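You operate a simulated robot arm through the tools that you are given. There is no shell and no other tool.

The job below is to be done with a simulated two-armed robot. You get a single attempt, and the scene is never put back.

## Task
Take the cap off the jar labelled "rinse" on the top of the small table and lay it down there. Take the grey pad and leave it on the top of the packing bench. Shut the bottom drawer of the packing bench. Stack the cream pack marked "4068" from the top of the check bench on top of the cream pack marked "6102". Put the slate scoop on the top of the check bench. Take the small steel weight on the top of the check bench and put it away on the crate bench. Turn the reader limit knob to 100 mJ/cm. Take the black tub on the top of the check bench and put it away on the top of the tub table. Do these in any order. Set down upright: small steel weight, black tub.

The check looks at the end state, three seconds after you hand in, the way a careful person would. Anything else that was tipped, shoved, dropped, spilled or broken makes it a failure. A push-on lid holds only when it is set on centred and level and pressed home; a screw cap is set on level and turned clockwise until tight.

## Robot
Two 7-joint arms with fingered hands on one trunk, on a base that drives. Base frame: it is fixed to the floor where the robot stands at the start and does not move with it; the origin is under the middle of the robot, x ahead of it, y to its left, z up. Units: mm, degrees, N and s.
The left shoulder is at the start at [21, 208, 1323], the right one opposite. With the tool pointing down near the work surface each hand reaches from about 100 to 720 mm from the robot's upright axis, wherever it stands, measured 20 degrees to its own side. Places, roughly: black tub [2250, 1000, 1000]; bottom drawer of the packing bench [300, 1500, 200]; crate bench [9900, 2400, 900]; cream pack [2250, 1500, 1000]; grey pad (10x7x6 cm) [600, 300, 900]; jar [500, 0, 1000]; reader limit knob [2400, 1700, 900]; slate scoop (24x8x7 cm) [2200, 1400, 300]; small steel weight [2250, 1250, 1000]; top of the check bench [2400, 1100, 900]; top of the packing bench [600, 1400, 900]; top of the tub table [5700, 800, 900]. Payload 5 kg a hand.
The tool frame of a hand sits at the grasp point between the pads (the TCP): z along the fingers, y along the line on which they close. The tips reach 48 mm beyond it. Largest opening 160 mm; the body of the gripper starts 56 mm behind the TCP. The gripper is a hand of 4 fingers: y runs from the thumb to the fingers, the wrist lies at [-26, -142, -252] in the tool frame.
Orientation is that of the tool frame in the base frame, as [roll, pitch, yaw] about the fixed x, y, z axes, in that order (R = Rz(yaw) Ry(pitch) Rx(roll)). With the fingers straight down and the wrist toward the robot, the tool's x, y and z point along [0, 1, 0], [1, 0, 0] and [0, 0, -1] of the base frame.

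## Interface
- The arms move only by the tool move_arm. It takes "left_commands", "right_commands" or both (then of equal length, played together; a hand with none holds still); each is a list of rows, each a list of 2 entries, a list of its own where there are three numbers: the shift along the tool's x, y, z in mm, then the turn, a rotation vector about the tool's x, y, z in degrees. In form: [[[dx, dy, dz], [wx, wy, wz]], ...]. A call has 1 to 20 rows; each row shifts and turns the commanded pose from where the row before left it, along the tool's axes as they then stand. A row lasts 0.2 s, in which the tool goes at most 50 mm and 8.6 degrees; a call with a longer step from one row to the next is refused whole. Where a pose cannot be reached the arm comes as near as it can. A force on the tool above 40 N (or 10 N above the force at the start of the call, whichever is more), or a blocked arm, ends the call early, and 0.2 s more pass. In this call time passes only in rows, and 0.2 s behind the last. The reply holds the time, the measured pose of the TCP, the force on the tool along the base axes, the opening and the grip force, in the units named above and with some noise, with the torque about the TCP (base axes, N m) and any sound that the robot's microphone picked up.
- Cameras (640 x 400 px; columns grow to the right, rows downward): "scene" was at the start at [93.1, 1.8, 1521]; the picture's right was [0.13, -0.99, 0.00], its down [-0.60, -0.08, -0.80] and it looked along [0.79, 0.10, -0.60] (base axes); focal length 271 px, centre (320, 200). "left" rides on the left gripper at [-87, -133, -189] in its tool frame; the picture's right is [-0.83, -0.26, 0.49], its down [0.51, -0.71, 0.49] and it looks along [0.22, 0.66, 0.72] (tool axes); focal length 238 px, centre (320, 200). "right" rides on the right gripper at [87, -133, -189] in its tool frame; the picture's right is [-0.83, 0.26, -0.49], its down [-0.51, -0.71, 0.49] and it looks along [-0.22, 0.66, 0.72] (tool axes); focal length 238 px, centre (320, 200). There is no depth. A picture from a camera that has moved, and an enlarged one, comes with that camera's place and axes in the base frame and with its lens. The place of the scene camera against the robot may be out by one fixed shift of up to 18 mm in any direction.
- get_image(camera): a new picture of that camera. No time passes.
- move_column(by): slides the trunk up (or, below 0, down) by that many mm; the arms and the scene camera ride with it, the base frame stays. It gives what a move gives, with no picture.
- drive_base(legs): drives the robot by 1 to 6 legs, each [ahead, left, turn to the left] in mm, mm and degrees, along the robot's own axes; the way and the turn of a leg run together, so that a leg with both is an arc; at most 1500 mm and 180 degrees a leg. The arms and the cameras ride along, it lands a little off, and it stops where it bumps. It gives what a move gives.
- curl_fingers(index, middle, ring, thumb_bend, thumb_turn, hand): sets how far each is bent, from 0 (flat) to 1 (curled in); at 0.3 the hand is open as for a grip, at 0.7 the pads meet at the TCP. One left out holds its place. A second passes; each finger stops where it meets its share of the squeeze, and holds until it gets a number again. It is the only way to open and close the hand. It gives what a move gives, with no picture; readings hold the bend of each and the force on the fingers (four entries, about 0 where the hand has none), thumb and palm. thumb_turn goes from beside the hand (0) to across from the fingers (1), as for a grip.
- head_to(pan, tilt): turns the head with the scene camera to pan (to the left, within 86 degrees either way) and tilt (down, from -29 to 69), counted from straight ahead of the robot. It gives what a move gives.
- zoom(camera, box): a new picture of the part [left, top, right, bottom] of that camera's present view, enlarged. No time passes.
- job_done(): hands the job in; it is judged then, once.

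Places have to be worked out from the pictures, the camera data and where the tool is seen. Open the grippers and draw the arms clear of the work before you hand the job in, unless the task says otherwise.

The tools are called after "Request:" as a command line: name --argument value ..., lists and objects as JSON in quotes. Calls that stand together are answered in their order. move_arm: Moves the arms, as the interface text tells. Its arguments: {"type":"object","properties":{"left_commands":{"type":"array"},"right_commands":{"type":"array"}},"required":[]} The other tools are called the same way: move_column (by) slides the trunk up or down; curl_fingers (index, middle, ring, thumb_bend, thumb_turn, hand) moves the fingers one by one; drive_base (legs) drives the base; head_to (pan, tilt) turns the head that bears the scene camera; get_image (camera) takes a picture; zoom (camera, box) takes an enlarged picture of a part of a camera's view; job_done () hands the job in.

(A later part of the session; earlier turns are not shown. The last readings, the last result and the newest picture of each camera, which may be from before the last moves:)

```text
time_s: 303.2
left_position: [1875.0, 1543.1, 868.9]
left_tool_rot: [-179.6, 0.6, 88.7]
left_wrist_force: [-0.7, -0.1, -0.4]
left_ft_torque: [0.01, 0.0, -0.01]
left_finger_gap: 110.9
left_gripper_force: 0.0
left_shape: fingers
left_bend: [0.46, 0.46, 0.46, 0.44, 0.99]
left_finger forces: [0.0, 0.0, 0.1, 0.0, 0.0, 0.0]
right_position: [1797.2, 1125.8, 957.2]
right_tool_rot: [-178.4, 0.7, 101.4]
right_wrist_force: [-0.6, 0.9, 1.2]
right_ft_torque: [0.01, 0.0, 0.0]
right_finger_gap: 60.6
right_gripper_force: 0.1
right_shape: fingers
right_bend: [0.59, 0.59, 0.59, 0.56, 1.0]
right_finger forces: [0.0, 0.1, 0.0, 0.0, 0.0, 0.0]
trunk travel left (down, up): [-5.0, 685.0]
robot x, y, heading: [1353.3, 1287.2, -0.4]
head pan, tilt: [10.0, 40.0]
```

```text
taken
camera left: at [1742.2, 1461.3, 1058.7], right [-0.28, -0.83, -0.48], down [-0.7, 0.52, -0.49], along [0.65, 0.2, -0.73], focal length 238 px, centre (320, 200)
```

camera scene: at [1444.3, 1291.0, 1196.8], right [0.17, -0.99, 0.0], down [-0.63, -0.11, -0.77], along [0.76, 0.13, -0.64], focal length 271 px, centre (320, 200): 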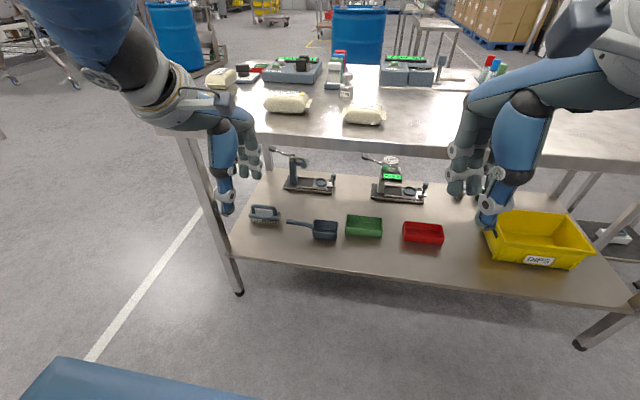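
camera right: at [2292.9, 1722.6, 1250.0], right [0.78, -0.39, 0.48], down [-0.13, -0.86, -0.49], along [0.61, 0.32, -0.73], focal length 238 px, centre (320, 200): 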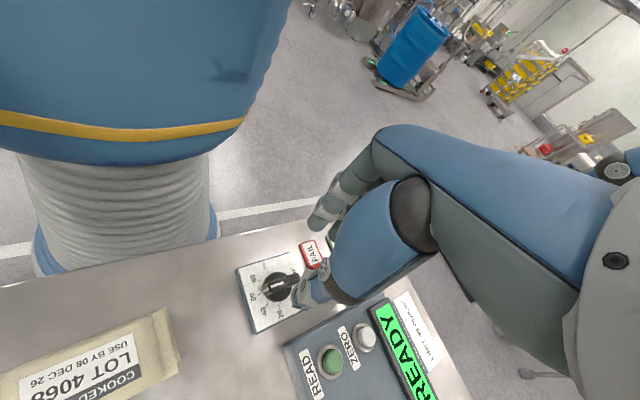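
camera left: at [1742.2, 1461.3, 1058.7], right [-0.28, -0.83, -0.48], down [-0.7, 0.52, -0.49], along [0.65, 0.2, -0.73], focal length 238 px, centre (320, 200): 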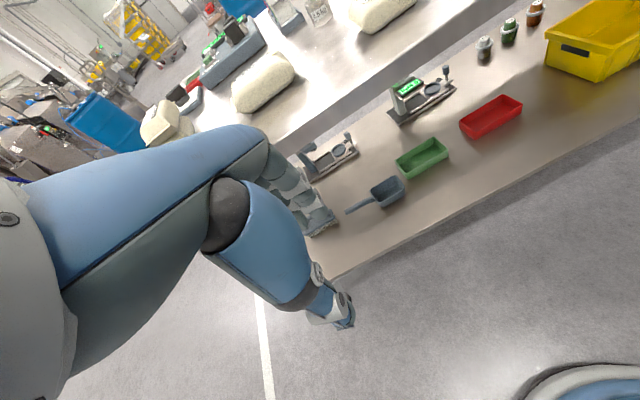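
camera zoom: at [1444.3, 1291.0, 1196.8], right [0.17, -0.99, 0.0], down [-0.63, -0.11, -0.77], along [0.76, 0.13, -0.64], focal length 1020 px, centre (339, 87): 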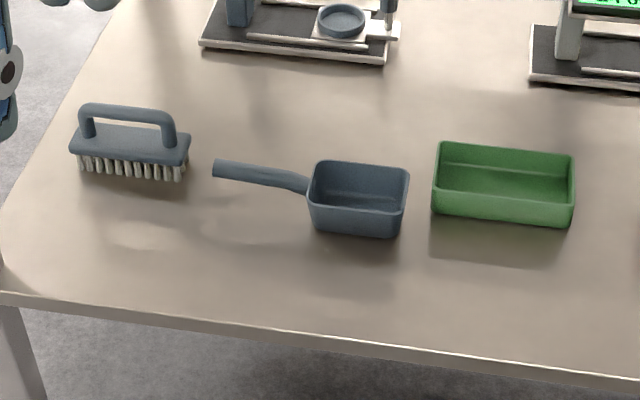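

The scoop's handle rises slightly to the left; I plan to grip it near [2285, 1535]. I lower the left hand in front of the bench in steps.

Request:
move_arm --left_commands '[[[0, 5, 45], [0, 0, 0]], [[0, 5, 45], [0, 0, 0]], [[0, 5, 45], [0, 0, 0]], [[0, 5, 45], [0, 0, 0]], [[0, 5, 45], [0, 0, 0]], [[0, 5, 45], [0, 0, 0]]]'

Request:
get_image --camera "scene"

```text
time_s: 304.6
left_position: [1904.6, 1544.7, 597.6]
left_tool_rot: [-179.4, 0.5, 88.7]
left_wrist_force: [0.3, 0.4, 0.1]
left_ft_torque: [-0.01, 0.1, -0.03]
left_finger_gap: 111.1
left_gripper_force: 0.1
left_shape: fingers
left_bend: [0.46, 0.46, 0.46, 0.44, 0.99]
left_finger forces: [0.0, 0.0, 0.1, 0.0, 0.1, 0.0]
right_position: [1799.2, 1126.3, 955.1]
right_tool_rot: [-178.3, 0.6, 101.4]
right_wrist_force: [0.8, 0.1, -0.8]
right_ft_torque: [0.03, 0.08, -0.01]
right_finger_gap: 60.9
right_gripper_force: 0.0
right_shape: fingers
right_bend: [0.59, 0.59, 0.59, 0.56, 1.0]
right_finger forces: [0.0, 0.1, 0.1, 0.1, 0.0, 0.0]
trunk travel left (down, up): [-5.0, 685.0]
robot x, y, heading: [1353.8, 1288.0, -0.1]
head pan, tilt: [10.0, 40.0]
```

```text
taken
camera scene: at [1445.1, 1291.1, 1196.6], right [0.17, -0.99, 0.0], down [-0.63, -0.11, -0.77], along [0.75, 0.13, -0.64], focal length 271 px, centre (320, 200)
```

scene: 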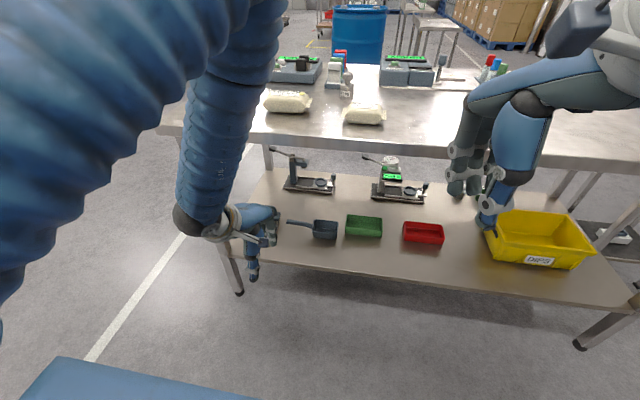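

It follows well. I continue down toward z ≈ 420.

Request:
move_arm --left_commands '[[[0, 3, 45], [0, 0, 0]], [[0, 3, 45], [0, 0, 0]], [[0, 3, 45], [0, 0, 0]], [[0, 3, 45], [0, 0, 0]]]'

Request:
get_image --camera "left"

Request:
get_image --camera "scene"

```text
time_s: 305.6
left_position: [1926.6, 1562.4, 425.3]
left_tool_rot: [-178.8, 1.2, 88.3]
left_wrist_force: [1.2, 1.1, 1.3]
left_ft_torque: [-0.08, 0.15, -0.06]
left_finger_gap: 110.8
left_gripper_force: 0.0
left_shape: fingers
left_bend: [0.46, 0.46, 0.46, 0.44, 0.99]
left_finger forces: [0.0, 0.0, 0.1, 0.0, 0.1, 0.0]
left hand out of reach, approached as far as the arm can: row 3, 4
right_position: [1797.9, 1124.9, 957.3]
right_tool_rot: [-178.4, 0.7, 101.4]
right_wrist_force: [0.2, -0.3, -0.2]
right_ft_torque: [0.04, 0.02, 0.04]
right_finger_gap: 60.9
right_gripper_force: 0.1
right_shape: fingers
right_bend: [0.59, 0.59, 0.59, 0.56, 1.0]
right_finger forces: [0.0, 0.0, 0.0, 0.0, 0.0, 0.1]
trunk travel left (down, up): [-5.0, 685.0]
robot x, y, heading: [1356.7, 1283.6, -0.5]
head pan, tilt: [10.0, 40.0]
```

```text
taken
camera left: at [1796.6, 1482.6, 617.9], right [-0.29, -0.84, -0.46], down [-0.7, 0.52, -0.49], along [0.65, 0.18, -0.74], focal length 238 px, centre (320, 200)
```

left: 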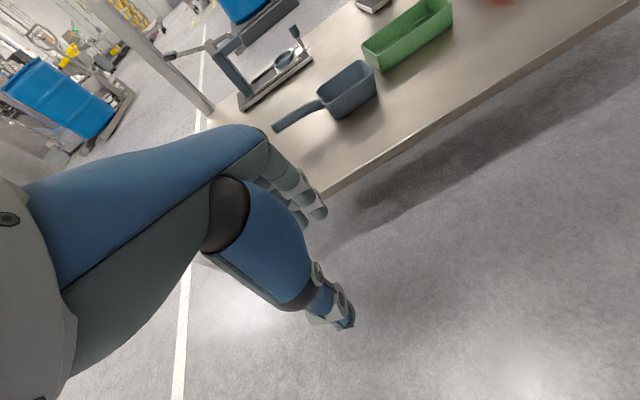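

```text
taken
camera scene: at [1444.9, 1291.0, 1196.6], right [0.17, -0.99, 0.0], down [-0.63, -0.11, -0.77], along [0.75, 0.13, -0.64], focal length 271 px, centre (320, 200)
```

scene: 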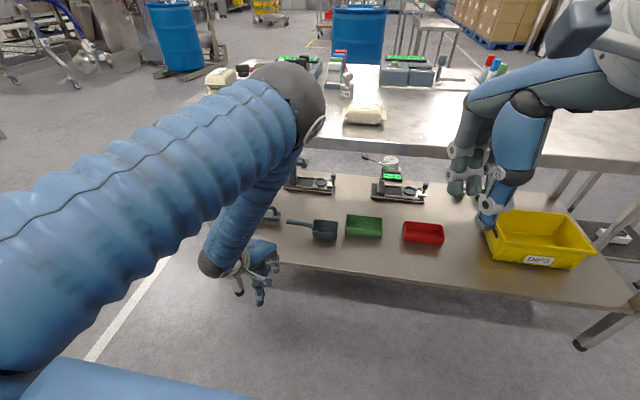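

The elbow has swung high and inward, which would hit the bench edge. I move the hand toward my centre line to coax the elbow outward, and look at the posture.

Request:
move_arm --left_commands '[[[-40, 0, -20], [0, 0, 0]], [[-45, 0, 0], [0, 0, 0]], [[-45, 0, 0], [0, 0, 0]], [[-40, 0, 0], [0, 0, 0]]]'

Request:
get_image --camera "scene"

```text
time_s: 306.6
left_position: [1982.5, 1483.7, 481.4]
left_tool_rot: [-178.0, 2.0, 87.8]
left_wrist_force: [-1.5, -0.1, 0.2]
left_ft_torque: [-0.03, 0.0, 0.0]
left_finger_gap: 110.9
left_gripper_force: 0.1
left_shape: fingers
left_bend: [0.46, 0.46, 0.46, 0.44, 0.99]
left_finger forces: [0.0, 0.0, 0.0, 0.0, 0.0, 0.1]
left hand out of reach, approached as far as the arm can: row 1, 2, 3, 4
right_position: [1798.3, 1125.6, 956.9]
right_tool_rot: [-178.4, 0.7, 101.5]
right_wrist_force: [-0.1, -1.3, -0.4]
right_ft_torque: [0.04, -0.04, -0.02]
right_finger_gap: 60.8
right_gripper_force: 0.0
right_shape: fingers
right_bend: [0.59, 0.59, 0.59, 0.56, 1.0]
right_finger forces: [0.0, 0.0, 0.0, 0.0, 0.0, 0.0]
trunk travel left (down, up): [-5.0, 685.0]
robot x, y, heading: [1351.4, 1286.3, -0.4]
head pan, tilt: [10.0, 40.0]
```

```text
taken
camera scene: at [1444.3, 1290.6, 1196.7], right [0.17, -0.99, 0.0], down [-0.63, -0.11, -0.77], along [0.76, 0.13, -0.64], focal length 271 px, centre (320, 200)
```

scene: 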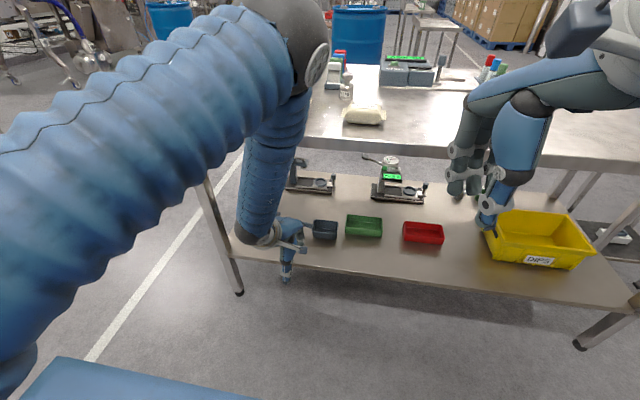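

I now extend the arm forward and down so that it straightens and the elbow drops, still mostly in front of the bench.

Request:
move_arm --left_commands '[[[25, 20, 30], [0, 0, 0]], [[25, 20, 30], [0, 0, 0]], [[0, 20, 30], [0, 0, 0]]]'

Request:
get_image --camera "scene"

```text
time_s: 307.4
left_position: [2040.6, 1530.9, 392.7]
left_tool_rot: [-179.5, 0.5, 88.8]
left_wrist_force: [0.7, -0.2, 1.1]
left_ft_torque: [-0.06, 0.09, -0.03]
left_finger_gap: 111.2
left_gripper_force: 0.1
left_shape: fingers
left_bend: [0.46, 0.46, 0.46, 0.44, 0.99]
left_finger forces: [0.0, 0.0, 0.1, 0.0, 0.1, 0.1]
right_position: [1798.3, 1125.9, 956.4]
right_tool_rot: [-178.4, 0.7, 101.4]
right_wrist_force: [0.2, 0.3, 0.3]
right_ft_torque: [-0.01, -0.01, -0.01]
right_finger_gap: 61.1
right_gripper_force: 0.0
right_shape: fingers
right_bend: [0.59, 0.59, 0.59, 0.56, 1.0]
right_finger forces: [0.0, 0.1, 0.0, 0.1, 0.0, 0.0]
trunk travel left (down, up): [-5.0, 685.0]
robot x, y, heading: [1351.1, 1285.3, -0.5]
head pan, tilt: [10.0, 40.0]
```

```text
taken
camera scene: at [1444.6, 1290.9, 1196.6], right [0.17, -0.99, 0.0], down [-0.63, -0.11, -0.77], along [0.76, 0.13, -0.64], focal length 271 px, centre (320, 200)
```

scene: 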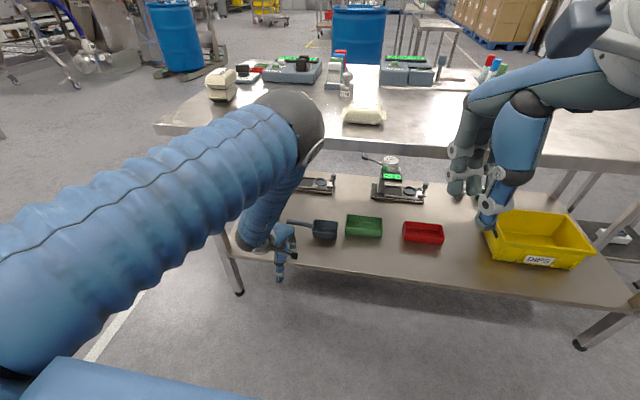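

The pose is reached exactly, but I want the arm straighter so it passes under the bench edge. I extend another 100 mm forward and lower slightly.

Request:
move_arm --left_commands '[[[0, 30, 15], [0, 0, 0]], [[0, 35, 15], [0, 0, 0]], [[0, 35, 15], [0, 0, 0]]]'

Request:
get_image --camera "scene"

Request:
get_image --camera "left"

```text
time_s: 308.1
left_position: [2114.3, 1530.5, 373.9]
left_tool_rot: [179.5, 0.8, 88.6]
left_wrist_force: [0.1, -1.9, 20.7]
left_ft_torque: [0.22, -1.06, -0.13]
left_finger_gap: 110.7
left_gripper_force: 10.4
left_shape: fingers
left_bend: [0.46, 0.46, 0.46, 0.44, 0.99]
left_finger forces: [0.0, 20.4, 0.0, 0.0, 0.1, 0.0]
right_position: [1799.0, 1126.4, 955.6]
right_tool_rot: [-178.4, 0.8, 101.3]
right_wrist_force: [1.3, -0.1, -0.6]
right_ft_torque: [-0.01, 0.13, 0.05]
right_finger_gap: 61.0
right_gripper_force: 0.1
right_shape: fingers
right_bend: [0.59, 0.59, 0.59, 0.56, 1.0]
right_finger forces: [0.0, 0.0, 0.1, 0.1, 0.1, 0.0]
trunk travel left (down, up): [-5.0, 685.0]
robot x, y, heading: [1352.4, 1287.4, -0.5]
head pan, tilt: [10.0, 40.0]
stopped in row 3 (left hand): the force on the tool passed its limit at 56 N (the readings are from after the stop); the commanded pose is now the measured one
```

```text
taken
camera scene: at [1444.5, 1290.7, 1196.8], right [0.17, -0.99, 0.0], down [-0.63, -0.11, -0.77], along [0.76, 0.13, -0.64], focal length 271 px, centre (320, 200)
```

scene: 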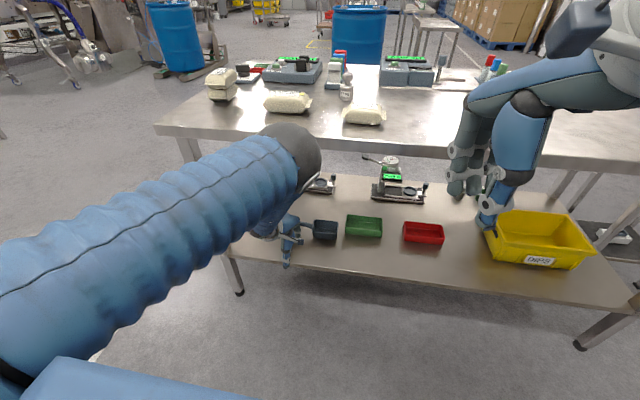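

```text
taken
camera left: at [1977.1, 1449.1, 561.8], right [-0.27, -0.83, -0.48], down [-0.69, 0.52, -0.5], along [0.67, 0.19, -0.72], focal length 238 px, centre (320, 200)
```

left: 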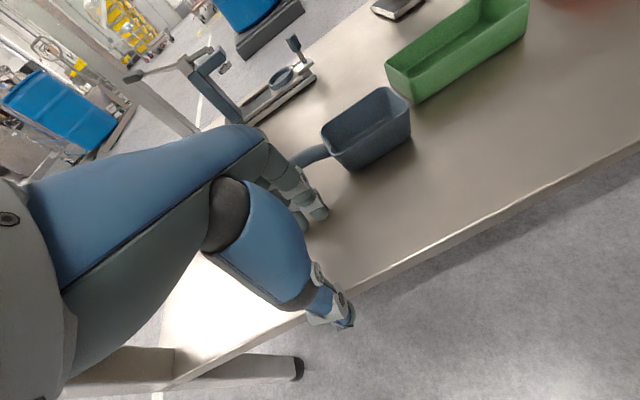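

The middle fingertip touched the shelf, so the shelf top is near z 324 and the scoop's handle is at about [2235, 1468–1566, 370] — nearer than thought. I rise a little and extend the arm forward further.

Request:
move_arm --left_commands '[[[0, 0, -14], [0, 0, 0]], [[0, 20, 0], [0, 0, 0]], [[0, 20, 0], [0, 0, 0]]]'

Request:
get_image --camera "scene"

Request:
get_image --camera "left"

```text
time_s: 308.9
left_position: [2149.1, 1529.7, 382.0]
left_tool_rot: [179.9, 0.5, 88.7]
left_wrist_force: [-0.9, 0.1, -0.2]
left_ft_torque: [-0.02, -0.05, 0.01]
left_finger_gap: 110.9
left_gripper_force: 0.2
left_shape: fingers
left_bend: [0.46, 0.46, 0.46, 0.44, 0.99]
left_finger forces: [0.1, 0.0, 0.1, 0.0, 0.0, 0.0]
right_position: [1798.6, 1126.7, 957.2]
right_tool_rot: [-178.4, 0.7, 101.5]
right_wrist_force: [-0.5, 0.3, -0.8]
right_ft_torque: [-0.04, -0.01, 0.05]
right_finger_gap: 60.8
right_gripper_force: 0.0
right_shape: fingers
right_bend: [0.59, 0.59, 0.59, 0.56, 1.0]
right_finger forces: [0.1, 0.0, 0.0, 0.1, 0.1, 0.0]
trunk travel left (down, up): [-5.0, 685.0]
robot x, y, heading: [1354.1, 1286.3, -0.3]
head pan, tilt: [10.0, 40.0]
```

```text
taken
camera scene: at [1444.5, 1291.0, 1196.6], right [0.17, -0.99, 0.0], down [-0.63, -0.11, -0.77], along [0.76, 0.13, -0.64], focal length 271 px, centre (320, 200)
```

scene: 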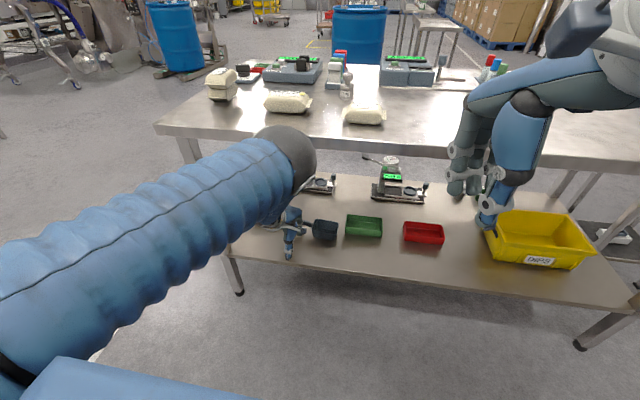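

```text
taken
camera left: at [2013.9, 1448.0, 571.0], right [-0.28, -0.83, -0.48], down [-0.7, 0.52, -0.5], along [0.66, 0.19, -0.72], focal length 238 px, centre (320, 200)
```

left: 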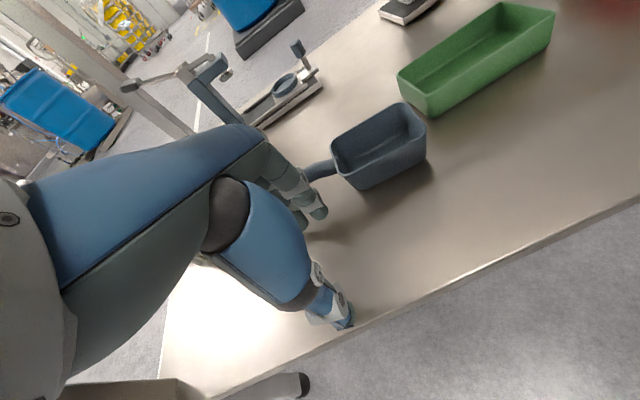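

I raise the hand so the fingertips clear the handle, then move forward over it; part by driving, part by reaching.

Request:
move_arm --left_commands '[[[0, 0, -30], [0, 0, 0]], [[0, 0, -30], [0, 0, 0]]]'

Request:
drive_base --legs '[[40, 0, 0]]'

Request:
get_image --camera "left"

Request:
get_image --camera "scene"

```text
time_s: 309.5
left_position: [2146.6, 1531.3, 443.9]
left_tool_rot: [179.9, 0.6, 88.7]
left_wrist_force: [-1.2, -0.6, -0.4]
left_ft_torque: [0.02, -0.09, -0.01]
left_finger_gap: 111.2
left_gripper_force: 0.1
left_shape: fingers
left_bend: [0.46, 0.46, 0.46, 0.44, 0.99]
left_finger forces: [0.0, 0.0, 0.0, 0.0, 0.0, 0.0]
right_position: [1798.0, 1125.8, 955.7]
right_tool_rot: [-178.5, 0.7, 101.5]
right_wrist_force: [-0.3, -0.8, 0.7]
right_ft_torque: [0.02, -0.04, -0.05]
right_finger_gap: 60.9
right_gripper_force: 0.0
right_shape: fingers
right_bend: [0.59, 0.59, 0.59, 0.56, 1.0]
right_finger forces: [0.0, 0.0, 0.0, 0.1, 0.0, 0.0]
trunk travel left (down, up): [-5.0, 685.0]
robot x, y, heading: [1354.7, 1286.6, -0.4]
head pan, tilt: [10.0, 40.0]
```

```text
time_s: 310.4
left_position: [2189.3, 1531.6, 442.9]
left_tool_rot: [179.9, 0.6, 88.8]
left_wrist_force: [0.5, 0.3, -0.6]
left_ft_torque: [-0.02, 0.05, -0.01]
left_finger_gap: 111.1
left_gripper_force: 0.1
left_shape: fingers
left_bend: [0.46, 0.46, 0.46, 0.44, 0.99]
left_finger forces: [0.1, 0.0, 0.0, 0.0, 0.1, 0.0]
right_position: [1841.1, 1126.4, 955.7]
right_tool_rot: [-178.5, 0.7, 101.4]
right_wrist_force: [1.5, -0.2, -0.4]
right_ft_torque: [0.02, 0.09, 0.03]
right_finger_gap: 60.7
right_gripper_force: 0.1
right_shape: fingers
right_bend: [0.59, 0.59, 0.59, 0.56, 1.0]
right_finger forces: [0.0, 0.0, 0.0, 0.0, 0.0, 0.0]
trunk travel left (down, up): [-5.0, 685.0]
robot x, y, heading: [1396.1, 1282.7, -0.4]
head pan, tilt: [10.0, 40.0]
```

```text
taken
camera left: at [2054.5, 1449.9, 631.2], right [-0.28, -0.83, -0.48], down [-0.7, 0.52, -0.5], along [0.66, 0.19, -0.72], focal length 238 px, centre (320, 200)
```

left: 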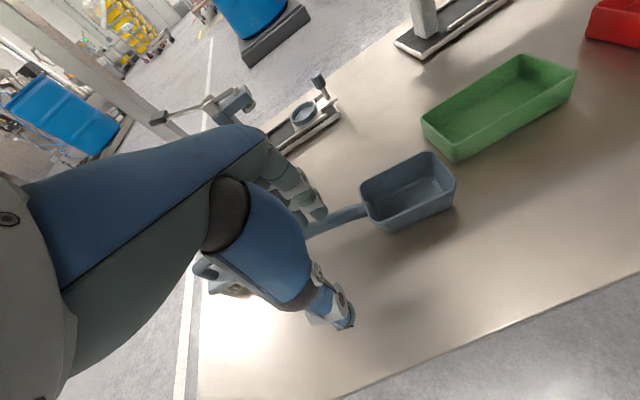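

```text
taken
camera scene: at [1487.0, 1290.8, 1196.5], right [0.17, -0.99, 0.0], down [-0.63, -0.11, -0.77], along [0.75, 0.13, -0.64], focal length 271 px, centre (320, 200)
```

scene: 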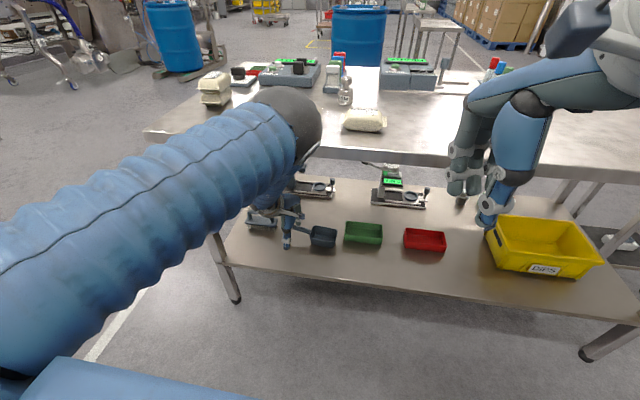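

To keep the forearm well clear of the bench edge I tilt the hand 16° forward (fingers pointing a little ahead), then move forward over the handle.

Request:
move_arm --left_commands '[[[0, 0, 0], [-8, 0, 0]], [[0, 0, 0], [-8, 0, 0]]]'

Request:
get_image --camera "scene"

Request:
get_image --camera "left"

```text
time_s: 311.0
left_position: [2198.1, 1541.4, 448.9]
left_tool_rot: [168.7, 1.2, 88.0]
left_wrist_force: [0.1, -1.0, 0.3]
left_ft_torque: [0.05, -0.02, 0.01]
left_finger_gap: 110.8
left_gripper_force: 0.0
left_shape: fingers
left_bend: [0.46, 0.46, 0.46, 0.44, 0.99]
left_finger forces: [0.0, 0.1, 0.0, 0.0, 0.1, 0.0]
left hand out of reach, approached as far as the arm can: row 2
right_position: [1841.2, 1127.6, 956.6]
right_tool_rot: [-178.4, 0.8, 101.4]
right_wrist_force: [0.3, -0.2, 0.5]
right_ft_torque: [0.06, 0.0, 0.0]
right_finger_gap: 60.8
right_gripper_force: 0.1
right_shape: fingers
right_bend: [0.59, 0.59, 0.59, 0.56, 1.0]
right_finger forces: [0.1, 0.1, 0.0, 0.0, 0.0, 0.1]
trunk travel left (down, up): [-5.0, 685.0]
robot x, y, heading: [1396.0, 1287.5, -0.6]
head pan, tilt: [10.0, 40.0]
```

```text
taken
camera scene: at [1485.9, 1290.4, 1196.7], right [0.17, -0.99, 0.0], down [-0.63, -0.11, -0.77], along [0.76, 0.13, -0.64], focal length 271 px, centre (320, 200)
```

scene: 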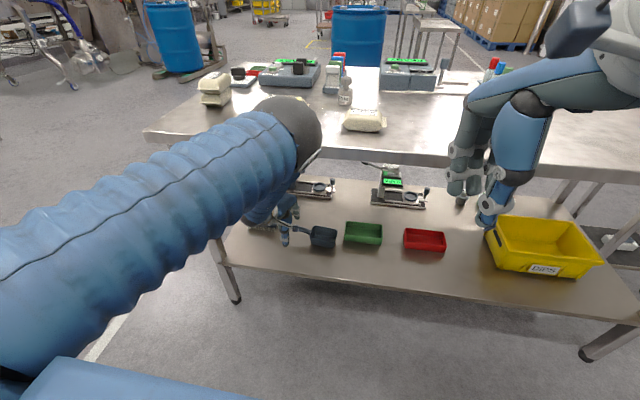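

```text
taken
camera left: at [2029.4, 1463.2, 609.9], right [-0.19, -0.84, -0.51], down [-0.58, 0.51, -0.63], along [0.79, 0.18, -0.58], focal length 238 px, centre (320, 200)
```

left: 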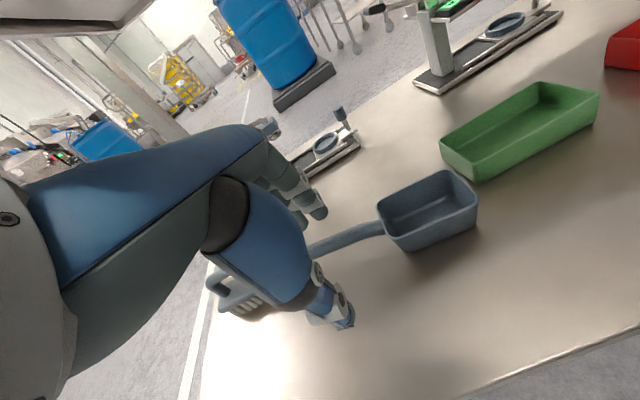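

The handle is about 38 mm ahead of the hand axis and below. I drive 38 mm further and check.

Request:
drive_base --legs '[[36, 0, 0]]'

Request:
move_arm --left_commands '[[[-14, 0, 0], [0, 0, 0]]]'

Request:
get_image --camera "left"

Request:
get_image --camera "scene"

```text
time_s: 311.8
left_position: [2235.0, 1541.2, 447.4]
left_tool_rot: [169.0, 1.2, 88.1]
left_wrist_force: [0.0, 0.5, -0.9]
left_ft_torque: [-0.03, 0.0, -0.03]
left_finger_gap: 110.8
left_gripper_force: 0.1
left_shape: fingers
left_bend: [0.46, 0.46, 0.46, 0.44, 0.99]
left_finger forces: [0.1, 0.0, 0.0, 0.0, 0.0, 0.0]
right_position: [1878.0, 1125.1, 955.3]
right_tool_rot: [-178.4, 0.6, 101.4]
right_wrist_force: [1.1, -0.5, -0.4]
right_ft_torque: [0.0, 0.07, 0.04]
right_finger_gap: 60.8
right_gripper_force: 0.0
right_shape: fingers
right_bend: [0.59, 0.59, 0.59, 0.56, 1.0]
right_finger forces: [0.0, 0.0, 0.0, 0.0, 0.2, 0.0]
trunk travel left (down, up): [-5.0, 685.0]
robot x, y, heading: [1432.2, 1282.8, -0.4]
head pan, tilt: [10.0, 40.0]
```

```text
time_s: 312.2
left_position: [2234.9, 1525.6, 448.3]
left_tool_rot: [169.3, 1.5, 87.7]
left_wrist_force: [0.0, 0.7, 0.1]
left_ft_torque: [-0.03, 0.0, 0.0]
left_finger_gap: 110.8
left_gripper_force: 0.0
left_shape: fingers
left_bend: [0.46, 0.46, 0.46, 0.44, 0.99]
left_finger forces: [0.1, 0.1, 0.0, 0.0, 0.0, 0.0]
right_position: [1876.5, 1125.3, 956.3]
right_tool_rot: [-178.5, 0.7, 101.4]
right_wrist_force: [-0.2, 1.3, 0.4]
right_ft_torque: [0.0, 0.0, 0.01]
right_finger_gap: 61.0
right_gripper_force: 0.1
right_shape: fingers
right_bend: [0.59, 0.59, 0.59, 0.56, 1.0]
right_finger forces: [0.0, 0.0, 0.0, 0.1, 0.1, 0.0]
trunk travel left (down, up): [-5.0, 685.0]
robot x, y, heading: [1435.5, 1284.9, -0.4]
head pan, tilt: [10.0, 40.0]
```

```text
taken
camera left: at [2066.8, 1450.2, 611.6], right [-0.2, -0.84, -0.5], down [-0.59, 0.51, -0.63], along [0.79, 0.17, -0.59], focal length 238 px, centre (320, 200)
```

left: 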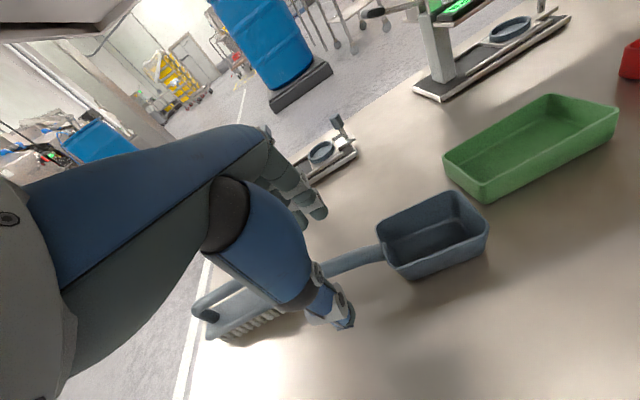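

```text
taken
camera scene: at [1523.0, 1290.4, 1196.7], right [0.17, -0.99, 0.0], down [-0.63, -0.11, -0.77], along [0.76, 0.13, -0.64], focal length 271 px, centre (320, 200)
```

scene: 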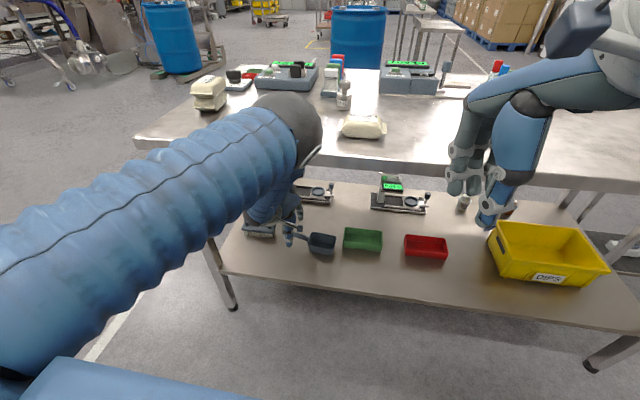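

The handle now lies right on the hand's axis. I descend along the hand's axis in steps.

Request:
move_arm --left_commands '[[[0, 2, 20], [0, 0, 0]], [[0, 0, 15], [0, 0, 0]], [[0, 0, 10], [0, 0, 0]], [[0, 0, 8], [0, 0, 0]]]'

Request:
get_image --camera "left"

Request:
zoom --camera "scene" --box '[210, 170, 370, 290]'

```text
time_s: 313.2
left_position: [2255.7, 1532.2, 400.4]
left_tool_rot: [169.4, 1.4, 87.8]
left_wrist_force: [0.8, 0.6, 0.3]
left_ft_torque: [0.0, -0.01, -0.01]
left_finger_gap: 111.0
left_gripper_force: 0.0
left_shape: fingers
left_bend: [0.46, 0.46, 0.46, 0.44, 0.99]
left_finger forces: [0.0, 0.0, 0.0, 0.1, 0.0, 0.0]
left hand out of reach, approached as far as the arm can: row 1, 2, 4
right_position: [1876.5, 1125.4, 956.2]
right_tool_rot: [-178.4, 0.6, 101.4]
right_wrist_force: [1.1, -0.7, -0.6]
right_ft_torque: [0.02, -0.01, -0.02]
right_finger_gap: 60.5
right_gripper_force: 0.1
right_shape: fingers
right_bend: [0.59, 0.59, 0.59, 0.56, 1.0]
right_finger forces: [0.1, 0.0, 0.0, 0.0, 0.0, 0.0]
trunk travel left (down, up): [-5.0, 685.0]
robot x, y, heading: [1432.1, 1287.1, -0.2]
head pan, tilt: [10.0, 40.0]
```

```text
taken
camera left: at [2088.1, 1455.8, 563.7], right [-0.2, -0.84, -0.5], down [-0.59, 0.51, -0.63], along [0.79, 0.17, -0.59], focal length 238 px, centre (320, 200)
```

left: 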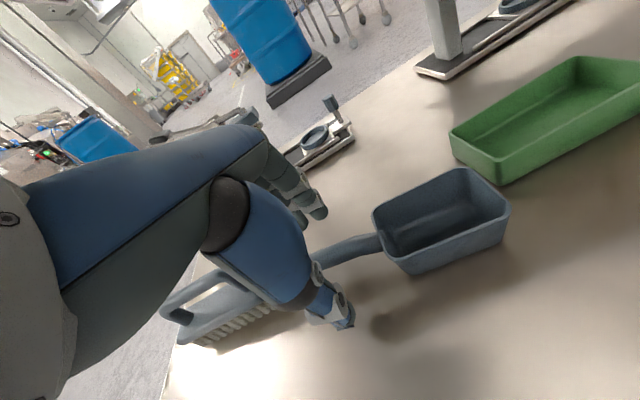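

```text
3.33 times, centred on (290, 230) of scene
camera zoom: at [1523.1, 1290.5, 1196.7], right [0.17, -0.99, 0.0], down [-0.63, -0.11, -0.77], along [0.76, 0.13, -0.64], focal length 904 px, centre (420, 100)
```

zoom: 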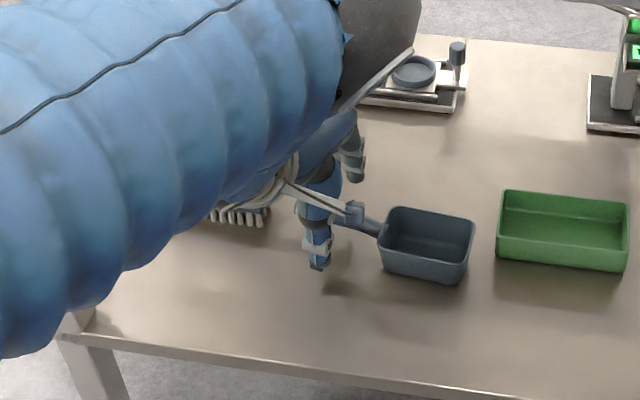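

The handle is between thumb and fingers, about 28 mm below the TCP. I go 8 mm lower, centre, and close on it.

Request:
move_arm --left_commands '[[[0, -6, 6], [0, 0, 0]], [[0, 0, 4], [0, 0, 0]]]'

Request:
curl_fingers --hand "left" --index 0.72 --middle 0.72 --ring 0.7 --thumb_bend 0.7

Request:
get_image --camera "left"

```text
time_s: 313.8
left_position: [2257.8, 1535.5, 391.8]
left_tool_rot: [169.3, 1.4, 87.8]
left_wrist_force: [-0.5, -1.0, -0.9]
left_ft_torque: [-0.05, -0.01, -0.03]
left_finger_gap: 111.0
left_gripper_force: 0.1
left_shape: fingers
left_bend: [0.46, 0.46, 0.46, 0.44, 0.99]
left_finger forces: [0.0, 0.1, 0.0, 0.0, 0.0, 0.0]
left hand out of reach, approached as far as the arm can: row 1
right_position: [1877.0, 1126.4, 956.7]
right_tool_rot: [-178.5, 0.8, 101.4]
right_wrist_force: [0.4, 0.4, -0.1]
right_ft_torque: [0.0, 0.01, -0.01]
right_finger_gap: 60.7
right_gripper_force: 0.0
right_shape: fingers
right_bend: [0.59, 0.59, 0.59, 0.56, 1.0]
right_finger forces: [0.1, 0.0, 0.0, 0.1, 0.0, 0.0]
trunk travel left (down, up): [-5.0, 685.0]
robot x, y, heading: [1428.8, 1287.0, -0.2]
head pan, tilt: [10.0, 40.0]
```

```text
time_s: 314.8
left_position: [2258.3, 1534.7, 393.3]
left_tool_rot: [169.4, 1.5, 87.7]
left_wrist_force: [-0.3, -0.4, -0.3]
left_ft_torque: [0.01, 0.02, 0.0]
left_finger_gap: 15.6
left_gripper_force: 6.0
left_shape: fingers
left_bend: [0.72, 0.72, 0.7, 0.68, 1.0]
left_finger forces: [4.5, 1.8, 0.1, 0.1, 5.6, 0.0]
right_position: [1876.9, 1126.0, 957.0]
right_tool_rot: [-178.4, 0.7, 101.4]
right_wrist_force: [-0.5, -0.2, 0.0]
right_ft_torque: [0.01, -0.04, -0.02]
right_finger_gap: 60.8
right_gripper_force: 0.1
right_shape: fingers
right_bend: [0.59, 0.59, 0.59, 0.56, 1.0]
right_finger forces: [0.1, 0.0, 0.0, 0.1, 0.0, 0.0]
trunk travel left (down, up): [-5.0, 685.0]
robot x, y, heading: [1433.5, 1288.5, -0.4]
head pan, tilt: [10.0, 40.0]
```

```text
taken
camera left: at [2088.9, 1459.4, 555.8], right [-0.2, -0.84, -0.5], down [-0.59, 0.51, -0.63], along [0.79, 0.17, -0.59], focal length 238 px, centre (320, 200)
```

left: 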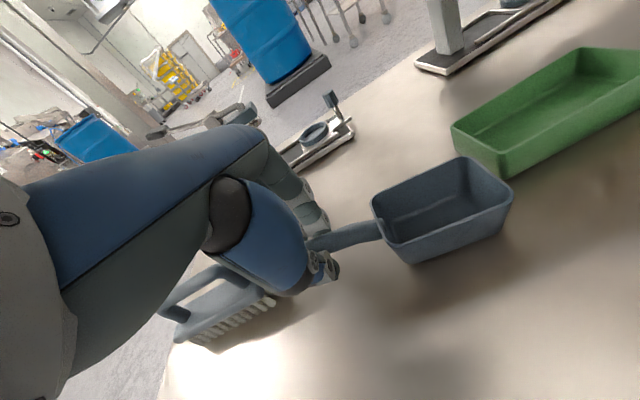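

The handle is held lightly (6 N). I squeeze firmer, then lift slightly.

Request:
curl_fingers --hand "left" --index 0.85 --middle 0.85 --ring 0.8 --thumb_bend 0.8

Request:
move_arm --left_commands '[[[0, 0, -10], [0, 0, 0]], [[0, 0, -15], [0, 0, 0]]]'

Request:
get_image --camera "left"

Request:
zoom --camera "scene" --box '[210, 170, 370, 290]'

```text
time_s: 315.8
left_position: [2258.7, 1535.4, 394.0]
left_tool_rot: [169.4, 1.5, 87.8]
left_wrist_force: [-0.6, 0.2, 0.2]
left_ft_torque: [-0.04, 0.0, 0.01]
left_finger_gap: 5.0
left_gripper_force: 0.0
left_shape: fingers
left_bend: [0.78, 0.79, 0.8, 0.75, 1.0]
left_finger forces: [0.0, 0.0, 0.0, 0.0, 0.0, 0.1]
right_position: [1877.8, 1124.9, 955.7]
right_tool_rot: [-178.4, 0.7, 101.4]
right_wrist_force: [-0.1, 0.3, 0.6]
right_ft_torque: [0.0, 0.01, 0.01]
right_finger_gap: 60.8
right_gripper_force: 0.0
right_shape: fingers
right_bend: [0.59, 0.59, 0.59, 0.56, 1.0]
right_finger forces: [0.0, 0.1, 0.0, 0.1, 0.0, 0.1]
trunk travel left (down, up): [-5.0, 685.0]
robot x, y, heading: [1429.3, 1287.3, -0.3]
head pan, tilt: [10.0, 40.0]
```

```text
time_s: 316.4
left_position: [2249.7, 1535.8, 418.2]
left_tool_rot: [169.0, 1.4, 87.9]
left_wrist_force: [-0.1, -0.5, -0.4]
left_ft_torque: [0.01, -0.05, 0.01]
left_finger_gap: 5.1
left_gripper_force: 0.2
left_shape: fingers
left_bend: [0.78, 0.8, 0.8, 0.75, 1.0]
left_finger forces: [0.0, 0.0, 0.0, 0.1, 0.0, 0.0]
right_position: [1876.8, 1125.0, 957.0]
right_tool_rot: [-178.4, 0.7, 101.4]
right_wrist_force: [-0.9, 0.7, 0.1]
right_ft_torque: [0.01, -0.04, -0.04]
right_finger_gap: 60.9
right_gripper_force: 0.1
right_shape: fingers
right_bend: [0.59, 0.59, 0.59, 0.56, 1.0]
right_finger forces: [0.1, 0.1, 0.0, 0.0, 0.1, 0.0]
trunk travel left (down, up): [-5.0, 685.0]
robot x, y, heading: [1434.9, 1283.9, -0.3]
head pan, tilt: [10.0, 40.0]
```

```text
taken
camera left: at [2081.3, 1460.0, 579.9], right [-0.19, -0.84, -0.51], down [-0.58, 0.51, -0.63], along [0.79, 0.18, -0.59], focal length 238 px, centre (320, 200)
```

left: 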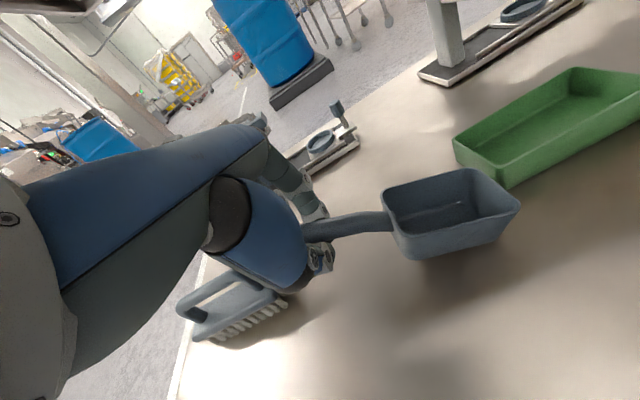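

```text
3.33 times, centred on (290, 230) of scene
camera zoom: at [1522.8, 1290.4, 1196.8], right [0.17, -0.99, 0.0], down [-0.63, -0.11, -0.77], along [0.76, 0.13, -0.64], focal length 904 px, centre (420, 100)
```

zoom: 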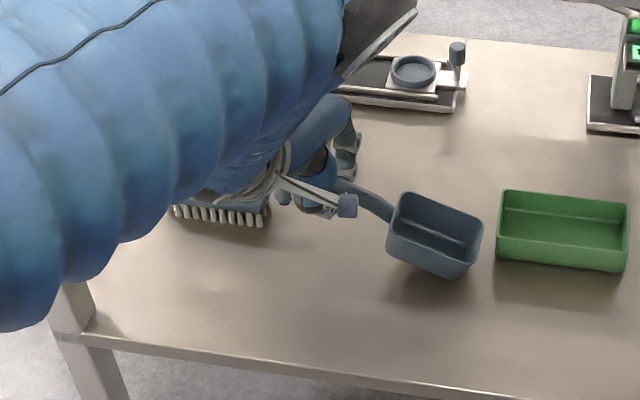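

The handle slipped out when squeezed at the very tips; the scoop turned a little but stays on the shelf. I open, rise, and look again.

Request:
curl_fingers --hand "left" --index 0.46 --middle 0.46 --ring 0.46 --thumb_bend 0.44

Request:
move_arm --left_commands '[[[0, 0, -20], [0, 0, 0]], [[0, 0, -20], [0, 0, 0]]]'

Request:
get_image --camera "left"

Request:
zoom --camera "scene" --box '[210, 170, 370, 290]'

```text
time_s: 317.4
left_position: [2250.4, 1536.5, 418.0]
left_tool_rot: [169.1, 1.5, 87.8]
left_wrist_force: [-0.2, -1.2, 0.3]
left_ft_torque: [0.01, 0.02, -0.04]
left_finger_gap: 110.5
left_gripper_force: 0.0
left_shape: fingers
left_bend: [0.46, 0.46, 0.46, 0.44, 0.99]
left_finger forces: [0.0, 0.0, 0.0, 0.1, 0.0, 0.0]
right_position: [1877.9, 1125.3, 955.9]
right_tool_rot: [-178.5, 0.7, 101.4]
right_wrist_force: [-0.1, 0.0, 0.9]
right_ft_torque: [0.01, -0.01, 0.01]
right_finger_gap: 60.9
right_gripper_force: 0.0
right_shape: fingers
right_bend: [0.59, 0.59, 0.59, 0.56, 1.0]
right_finger forces: [0.0, 0.0, 0.0, 0.0, 0.0, 0.1]
trunk travel left (down, up): [-5.0, 685.0]
robot x, y, heading: [1433.8, 1287.6, -0.3]
head pan, tilt: [10.0, 40.0]
```

```text
time_s: 318.0
left_position: [2239.7, 1539.2, 456.9]
left_tool_rot: [168.7, 1.1, 88.0]
left_wrist_force: [-1.0, -0.7, -1.3]
left_ft_torque: [-0.01, -0.1, 0.01]
left_finger_gap: 110.4
left_gripper_force: 0.0
left_shape: fingers
left_bend: [0.46, 0.46, 0.46, 0.44, 0.99]
left_finger forces: [0.1, 0.0, 0.0, 0.1, 0.0, 0.0]
right_position: [1876.5, 1126.3, 955.3]
right_tool_rot: [-178.4, 0.7, 101.4]
right_wrist_force: [-0.4, 0.3, -0.3]
right_ft_torque: [-0.03, -0.02, -0.01]
right_finger_gap: 60.8
right_gripper_force: 0.1
right_shape: fingers
right_bend: [0.59, 0.59, 0.59, 0.56, 1.0]
right_finger forces: [0.0, 0.1, 0.0, 0.1, 0.0, 0.1]
trunk travel left (down, up): [-5.0, 685.0]
robot x, y, heading: [1431.3, 1285.8, -0.5]
head pan, tilt: [10.0, 40.0]
```

```text
taken
camera left: at [2071.0, 1461.2, 618.2], right [-0.19, -0.84, -0.51], down [-0.58, 0.51, -0.63], along [0.79, 0.18, -0.59], focal length 238 px, centre (320, 200)
```

left: 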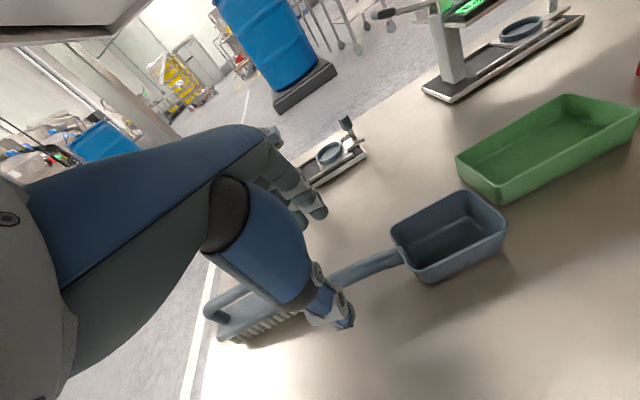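

```text
3.33 times, centred on (290, 230) of scene
camera zoom: at [1522.7, 1290.4, 1196.8], right [0.17, -0.99, 0.0], down [-0.63, -0.11, -0.77], along [0.76, 0.13, -0.64], focal length 904 px, centre (420, 100)
```

zoom: 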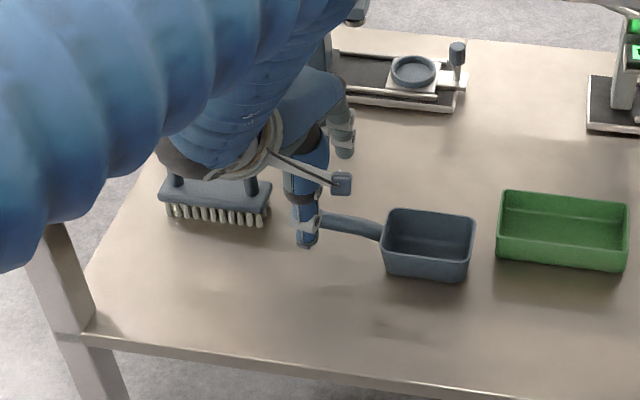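

The scoop was actually lifted a little and has settled back in place. I go for a deeper grip this time: centre on the handle and descend further.

Request:
move_arm --left_commands '[[[-6, -8, 20], [0, 0, 0]], [[0, 0, 20], [0, 0, 0]], [[0, 0, 15], [0, 0, 0]], [[0, 0, 8], [0, 0, 0]], [[0, 0, 5], [0, 0, 0]]]'

Request:
get_image --camera "left"

```text
time_s: 319.2
left_position: [2255.6, 1536.6, 391.8]
left_tool_rot: [169.4, 1.5, 87.7]
left_wrist_force: [0.6, -0.1, 0.1]
left_ft_torque: [0.01, 0.01, -0.02]
left_finger_gap: 110.5
left_gripper_force: 0.1
left_shape: fingers
left_bend: [0.46, 0.46, 0.46, 0.44, 0.99]
left_finger forces: [0.1, 0.1, 0.0, 0.0, 0.1, 0.0]
left hand out of reach, approached as far as the arm can: row 2, 4
right_position: [1877.7, 1125.5, 955.1]
right_tool_rot: [-178.5, 0.7, 101.3]
right_wrist_force: [-0.1, 0.1, 0.3]
right_ft_torque: [0.03, -0.01, 0.0]
right_finger_gap: 60.8
right_gripper_force: 0.1
right_shape: fingers
right_bend: [0.59, 0.59, 0.59, 0.56, 1.0]
right_finger forces: [0.1, 0.1, 0.0, 0.0, 0.0, 0.0]
trunk travel left (down, up): [-5.0, 685.0]
robot x, y, heading: [1436.0, 1281.9, -0.3]
head pan, tilt: [10.0, 40.0]
```

```text
taken
camera left: at [2088.4, 1460.6, 555.2], right [-0.2, -0.84, -0.5], down [-0.59, 0.51, -0.63], along [0.79, 0.17, -0.59], focal length 238 px, centre (320, 200)
```

left: 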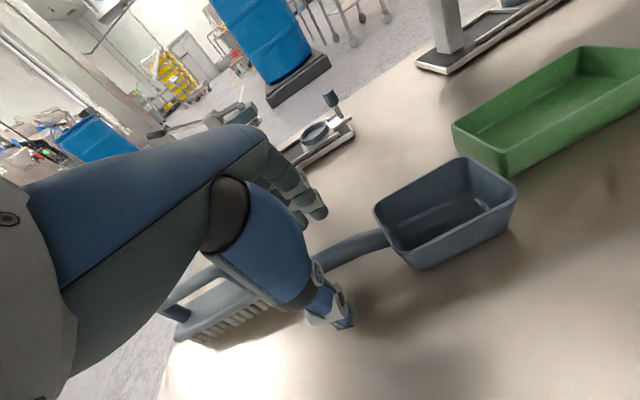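

The handle is ~17 mm nearer than the hand centre. I back the base 13 mm and lower a few millimetres more.

Request:
drive_base --legs '[[-14, 0, 0]]'

Request:
move_arm --left_commands '[[[0, 0, 4], [0, 0, 0]], [[0, 0, 4], [0, 0, 0]]]'

Request:
get_image --camera "left"

```text
time_s: 320.0
left_position: [2243.7, 1536.9, 393.7]
left_tool_rot: [169.2, 1.5, 87.8]
left_wrist_force: [-0.7, -0.6, 1.7]
left_ft_torque: [-0.04, -0.01, 0.01]
left_finger_gap: 110.7
left_gripper_force: 0.1
left_shape: fingers
left_bend: [0.46, 0.46, 0.46, 0.44, 0.99]
left_finger forces: [0.0, 0.1, 0.0, 0.0, 0.0, 0.0]
right_position: [1862.7, 1124.7, 957.3]
right_tool_rot: [-178.4, 0.7, 101.4]
right_wrist_force: [0.1, 0.3, -0.1]
right_ft_torque: [0.02, -0.05, 0.01]
right_finger_gap: 60.9
right_gripper_force: 0.2
right_shape: fingers
right_bend: [0.59, 0.59, 0.59, 0.56, 1.0]
right_finger forces: [0.0, 0.0, 0.0, 0.0, 0.0, 0.1]
trunk travel left (down, up): [-5.0, 685.0]
robot x, y, heading: [1419.3, 1287.8, -0.2]
head pan, tilt: [10.0, 40.0]
```

```text
time_s: 320.6
left_position: [2244.8, 1535.6, 384.7]
left_tool_rot: [169.5, 1.4, 87.6]
left_wrist_force: [0.4, -0.1, 0.5]
left_ft_torque: [-0.03, 0.0, -0.05]
left_finger_gap: 110.8
left_gripper_force: 0.0
left_shape: fingers
left_bend: [0.46, 0.46, 0.46, 0.44, 0.99]
left_finger forces: [0.1, 0.0, 0.0, 0.0, 0.0, 0.0]
right_position: [1864.6, 1125.2, 954.7]
right_tool_rot: [-178.4, 0.8, 101.3]
right_wrist_force: [-0.3, -0.5, 0.4]
right_ft_torque: [-0.01, -0.01, 0.0]
right_finger_gap: 60.7
right_gripper_force: 0.0
right_shape: fingers
right_bend: [0.59, 0.59, 0.59, 0.56, 1.0]
right_finger forces: [0.0, 0.0, 0.1, 0.0, 0.1, 0.0]
trunk travel left (down, up): [-5.0, 685.0]
robot x, y, heading: [1422.6, 1285.7, -0.4]
head pan, tilt: [10.0, 40.0]
```

```text
taken
camera left: at [2076.9, 1460.0, 548.3], right [-0.2, -0.84, -0.5], down [-0.59, 0.51, -0.63], along [0.78, 0.17, -0.6], focal length 238 px, centre (320, 200)
```

left: 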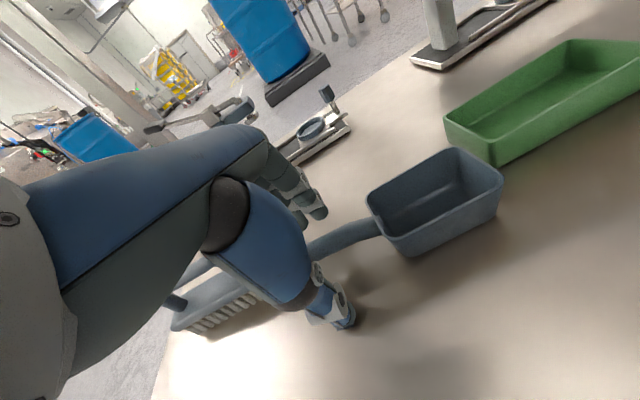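

Now the handle is 12 mm beyond the TCP plane, close to centre. I close the hand in two moderate steps.

Request:
curl_fingers --hand "left" --index 0.72 --middle 0.72 --ring 0.7 --thumb_bend 0.7

Request:
curl_fingers --hand "left" --index 0.75 --middle 0.75 --ring 0.75 --thumb_bend 0.73

Request:
get_image --camera "left"

```text
time_s: 321.6
left_position: [2244.0, 1536.2, 383.8]
left_tool_rot: [169.4, 1.5, 87.6]
left_wrist_force: [-0.7, 0.1, 0.4]
left_ft_torque: [0.01, -0.02, 0.07]
left_finger_gap: 13.0
left_gripper_force: 4.0
left_shape: fingers
left_bend: [0.72, 0.72, 0.7, 0.68, 1.0]
left_finger forces: [3.9, 0.3, 0.0, 0.1, 3.5, 0.0]
right_position: [1864.1, 1125.3, 955.8]
right_tool_rot: [-178.3, 0.8, 101.5]
right_wrist_force: [-0.6, -0.2, 0.2]
right_ft_torque: [0.01, 0.01, 0.01]
right_finger_gap: 60.7
right_gripper_force: 0.1
right_shape: fingers
right_bend: [0.59, 0.59, 0.59, 0.56, 1.0]
right_finger forces: [0.0, 0.0, 0.0, 0.0, 0.0, 0.0]
trunk travel left (down, up): [-5.0, 685.0]
robot x, y, heading: [1418.9, 1288.2, -0.4]
head pan, tilt: [10.0, 40.0]
```

```text
time_s: 322.6
left_position: [2244.2, 1535.9, 384.2]
left_tool_rot: [169.5, 1.4, 87.7]
left_wrist_force: [-0.4, -0.8, 0.6]
left_ft_torque: [-0.02, -0.03, -0.05]
left_finger_gap: 6.0
left_gripper_force: 0.8
left_shape: fingers
left_bend: [0.74, 0.74, 0.75, 0.71, 1.0]
left_finger forces: [0.0, 0.0, 0.7, 0.0, 1.3, 0.0]
right_position: [1862.6, 1125.6, 957.4]
right_tool_rot: [-178.4, 0.7, 101.5]
right_wrist_force: [-0.1, -0.4, 0.2]
right_ft_torque: [0.01, 0.0, 0.02]
right_finger_gap: 60.7
right_gripper_force: 0.1
right_shape: fingers
right_bend: [0.59, 0.59, 0.59, 0.56, 1.0]
right_finger forces: [0.1, 0.1, 0.0, 0.1, 0.0, 0.0]
trunk travel left (down, up): [-5.0, 685.0]
robot x, y, heading: [1416.0, 1289.3, -0.7]
head pan, tilt: [10.0, 40.0]
```

```text
taken
camera left: at [2076.7, 1459.9, 548.2], right [-0.2, -0.84, -0.5], down [-0.59, 0.51, -0.63], along [0.78, 0.17, -0.6], focal length 238 px, centre (320, 200)
```

left: 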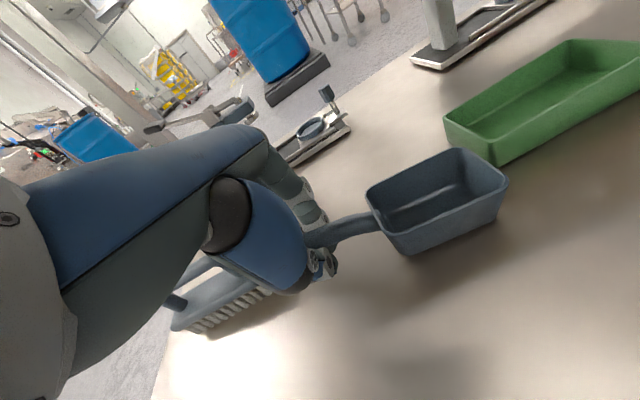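

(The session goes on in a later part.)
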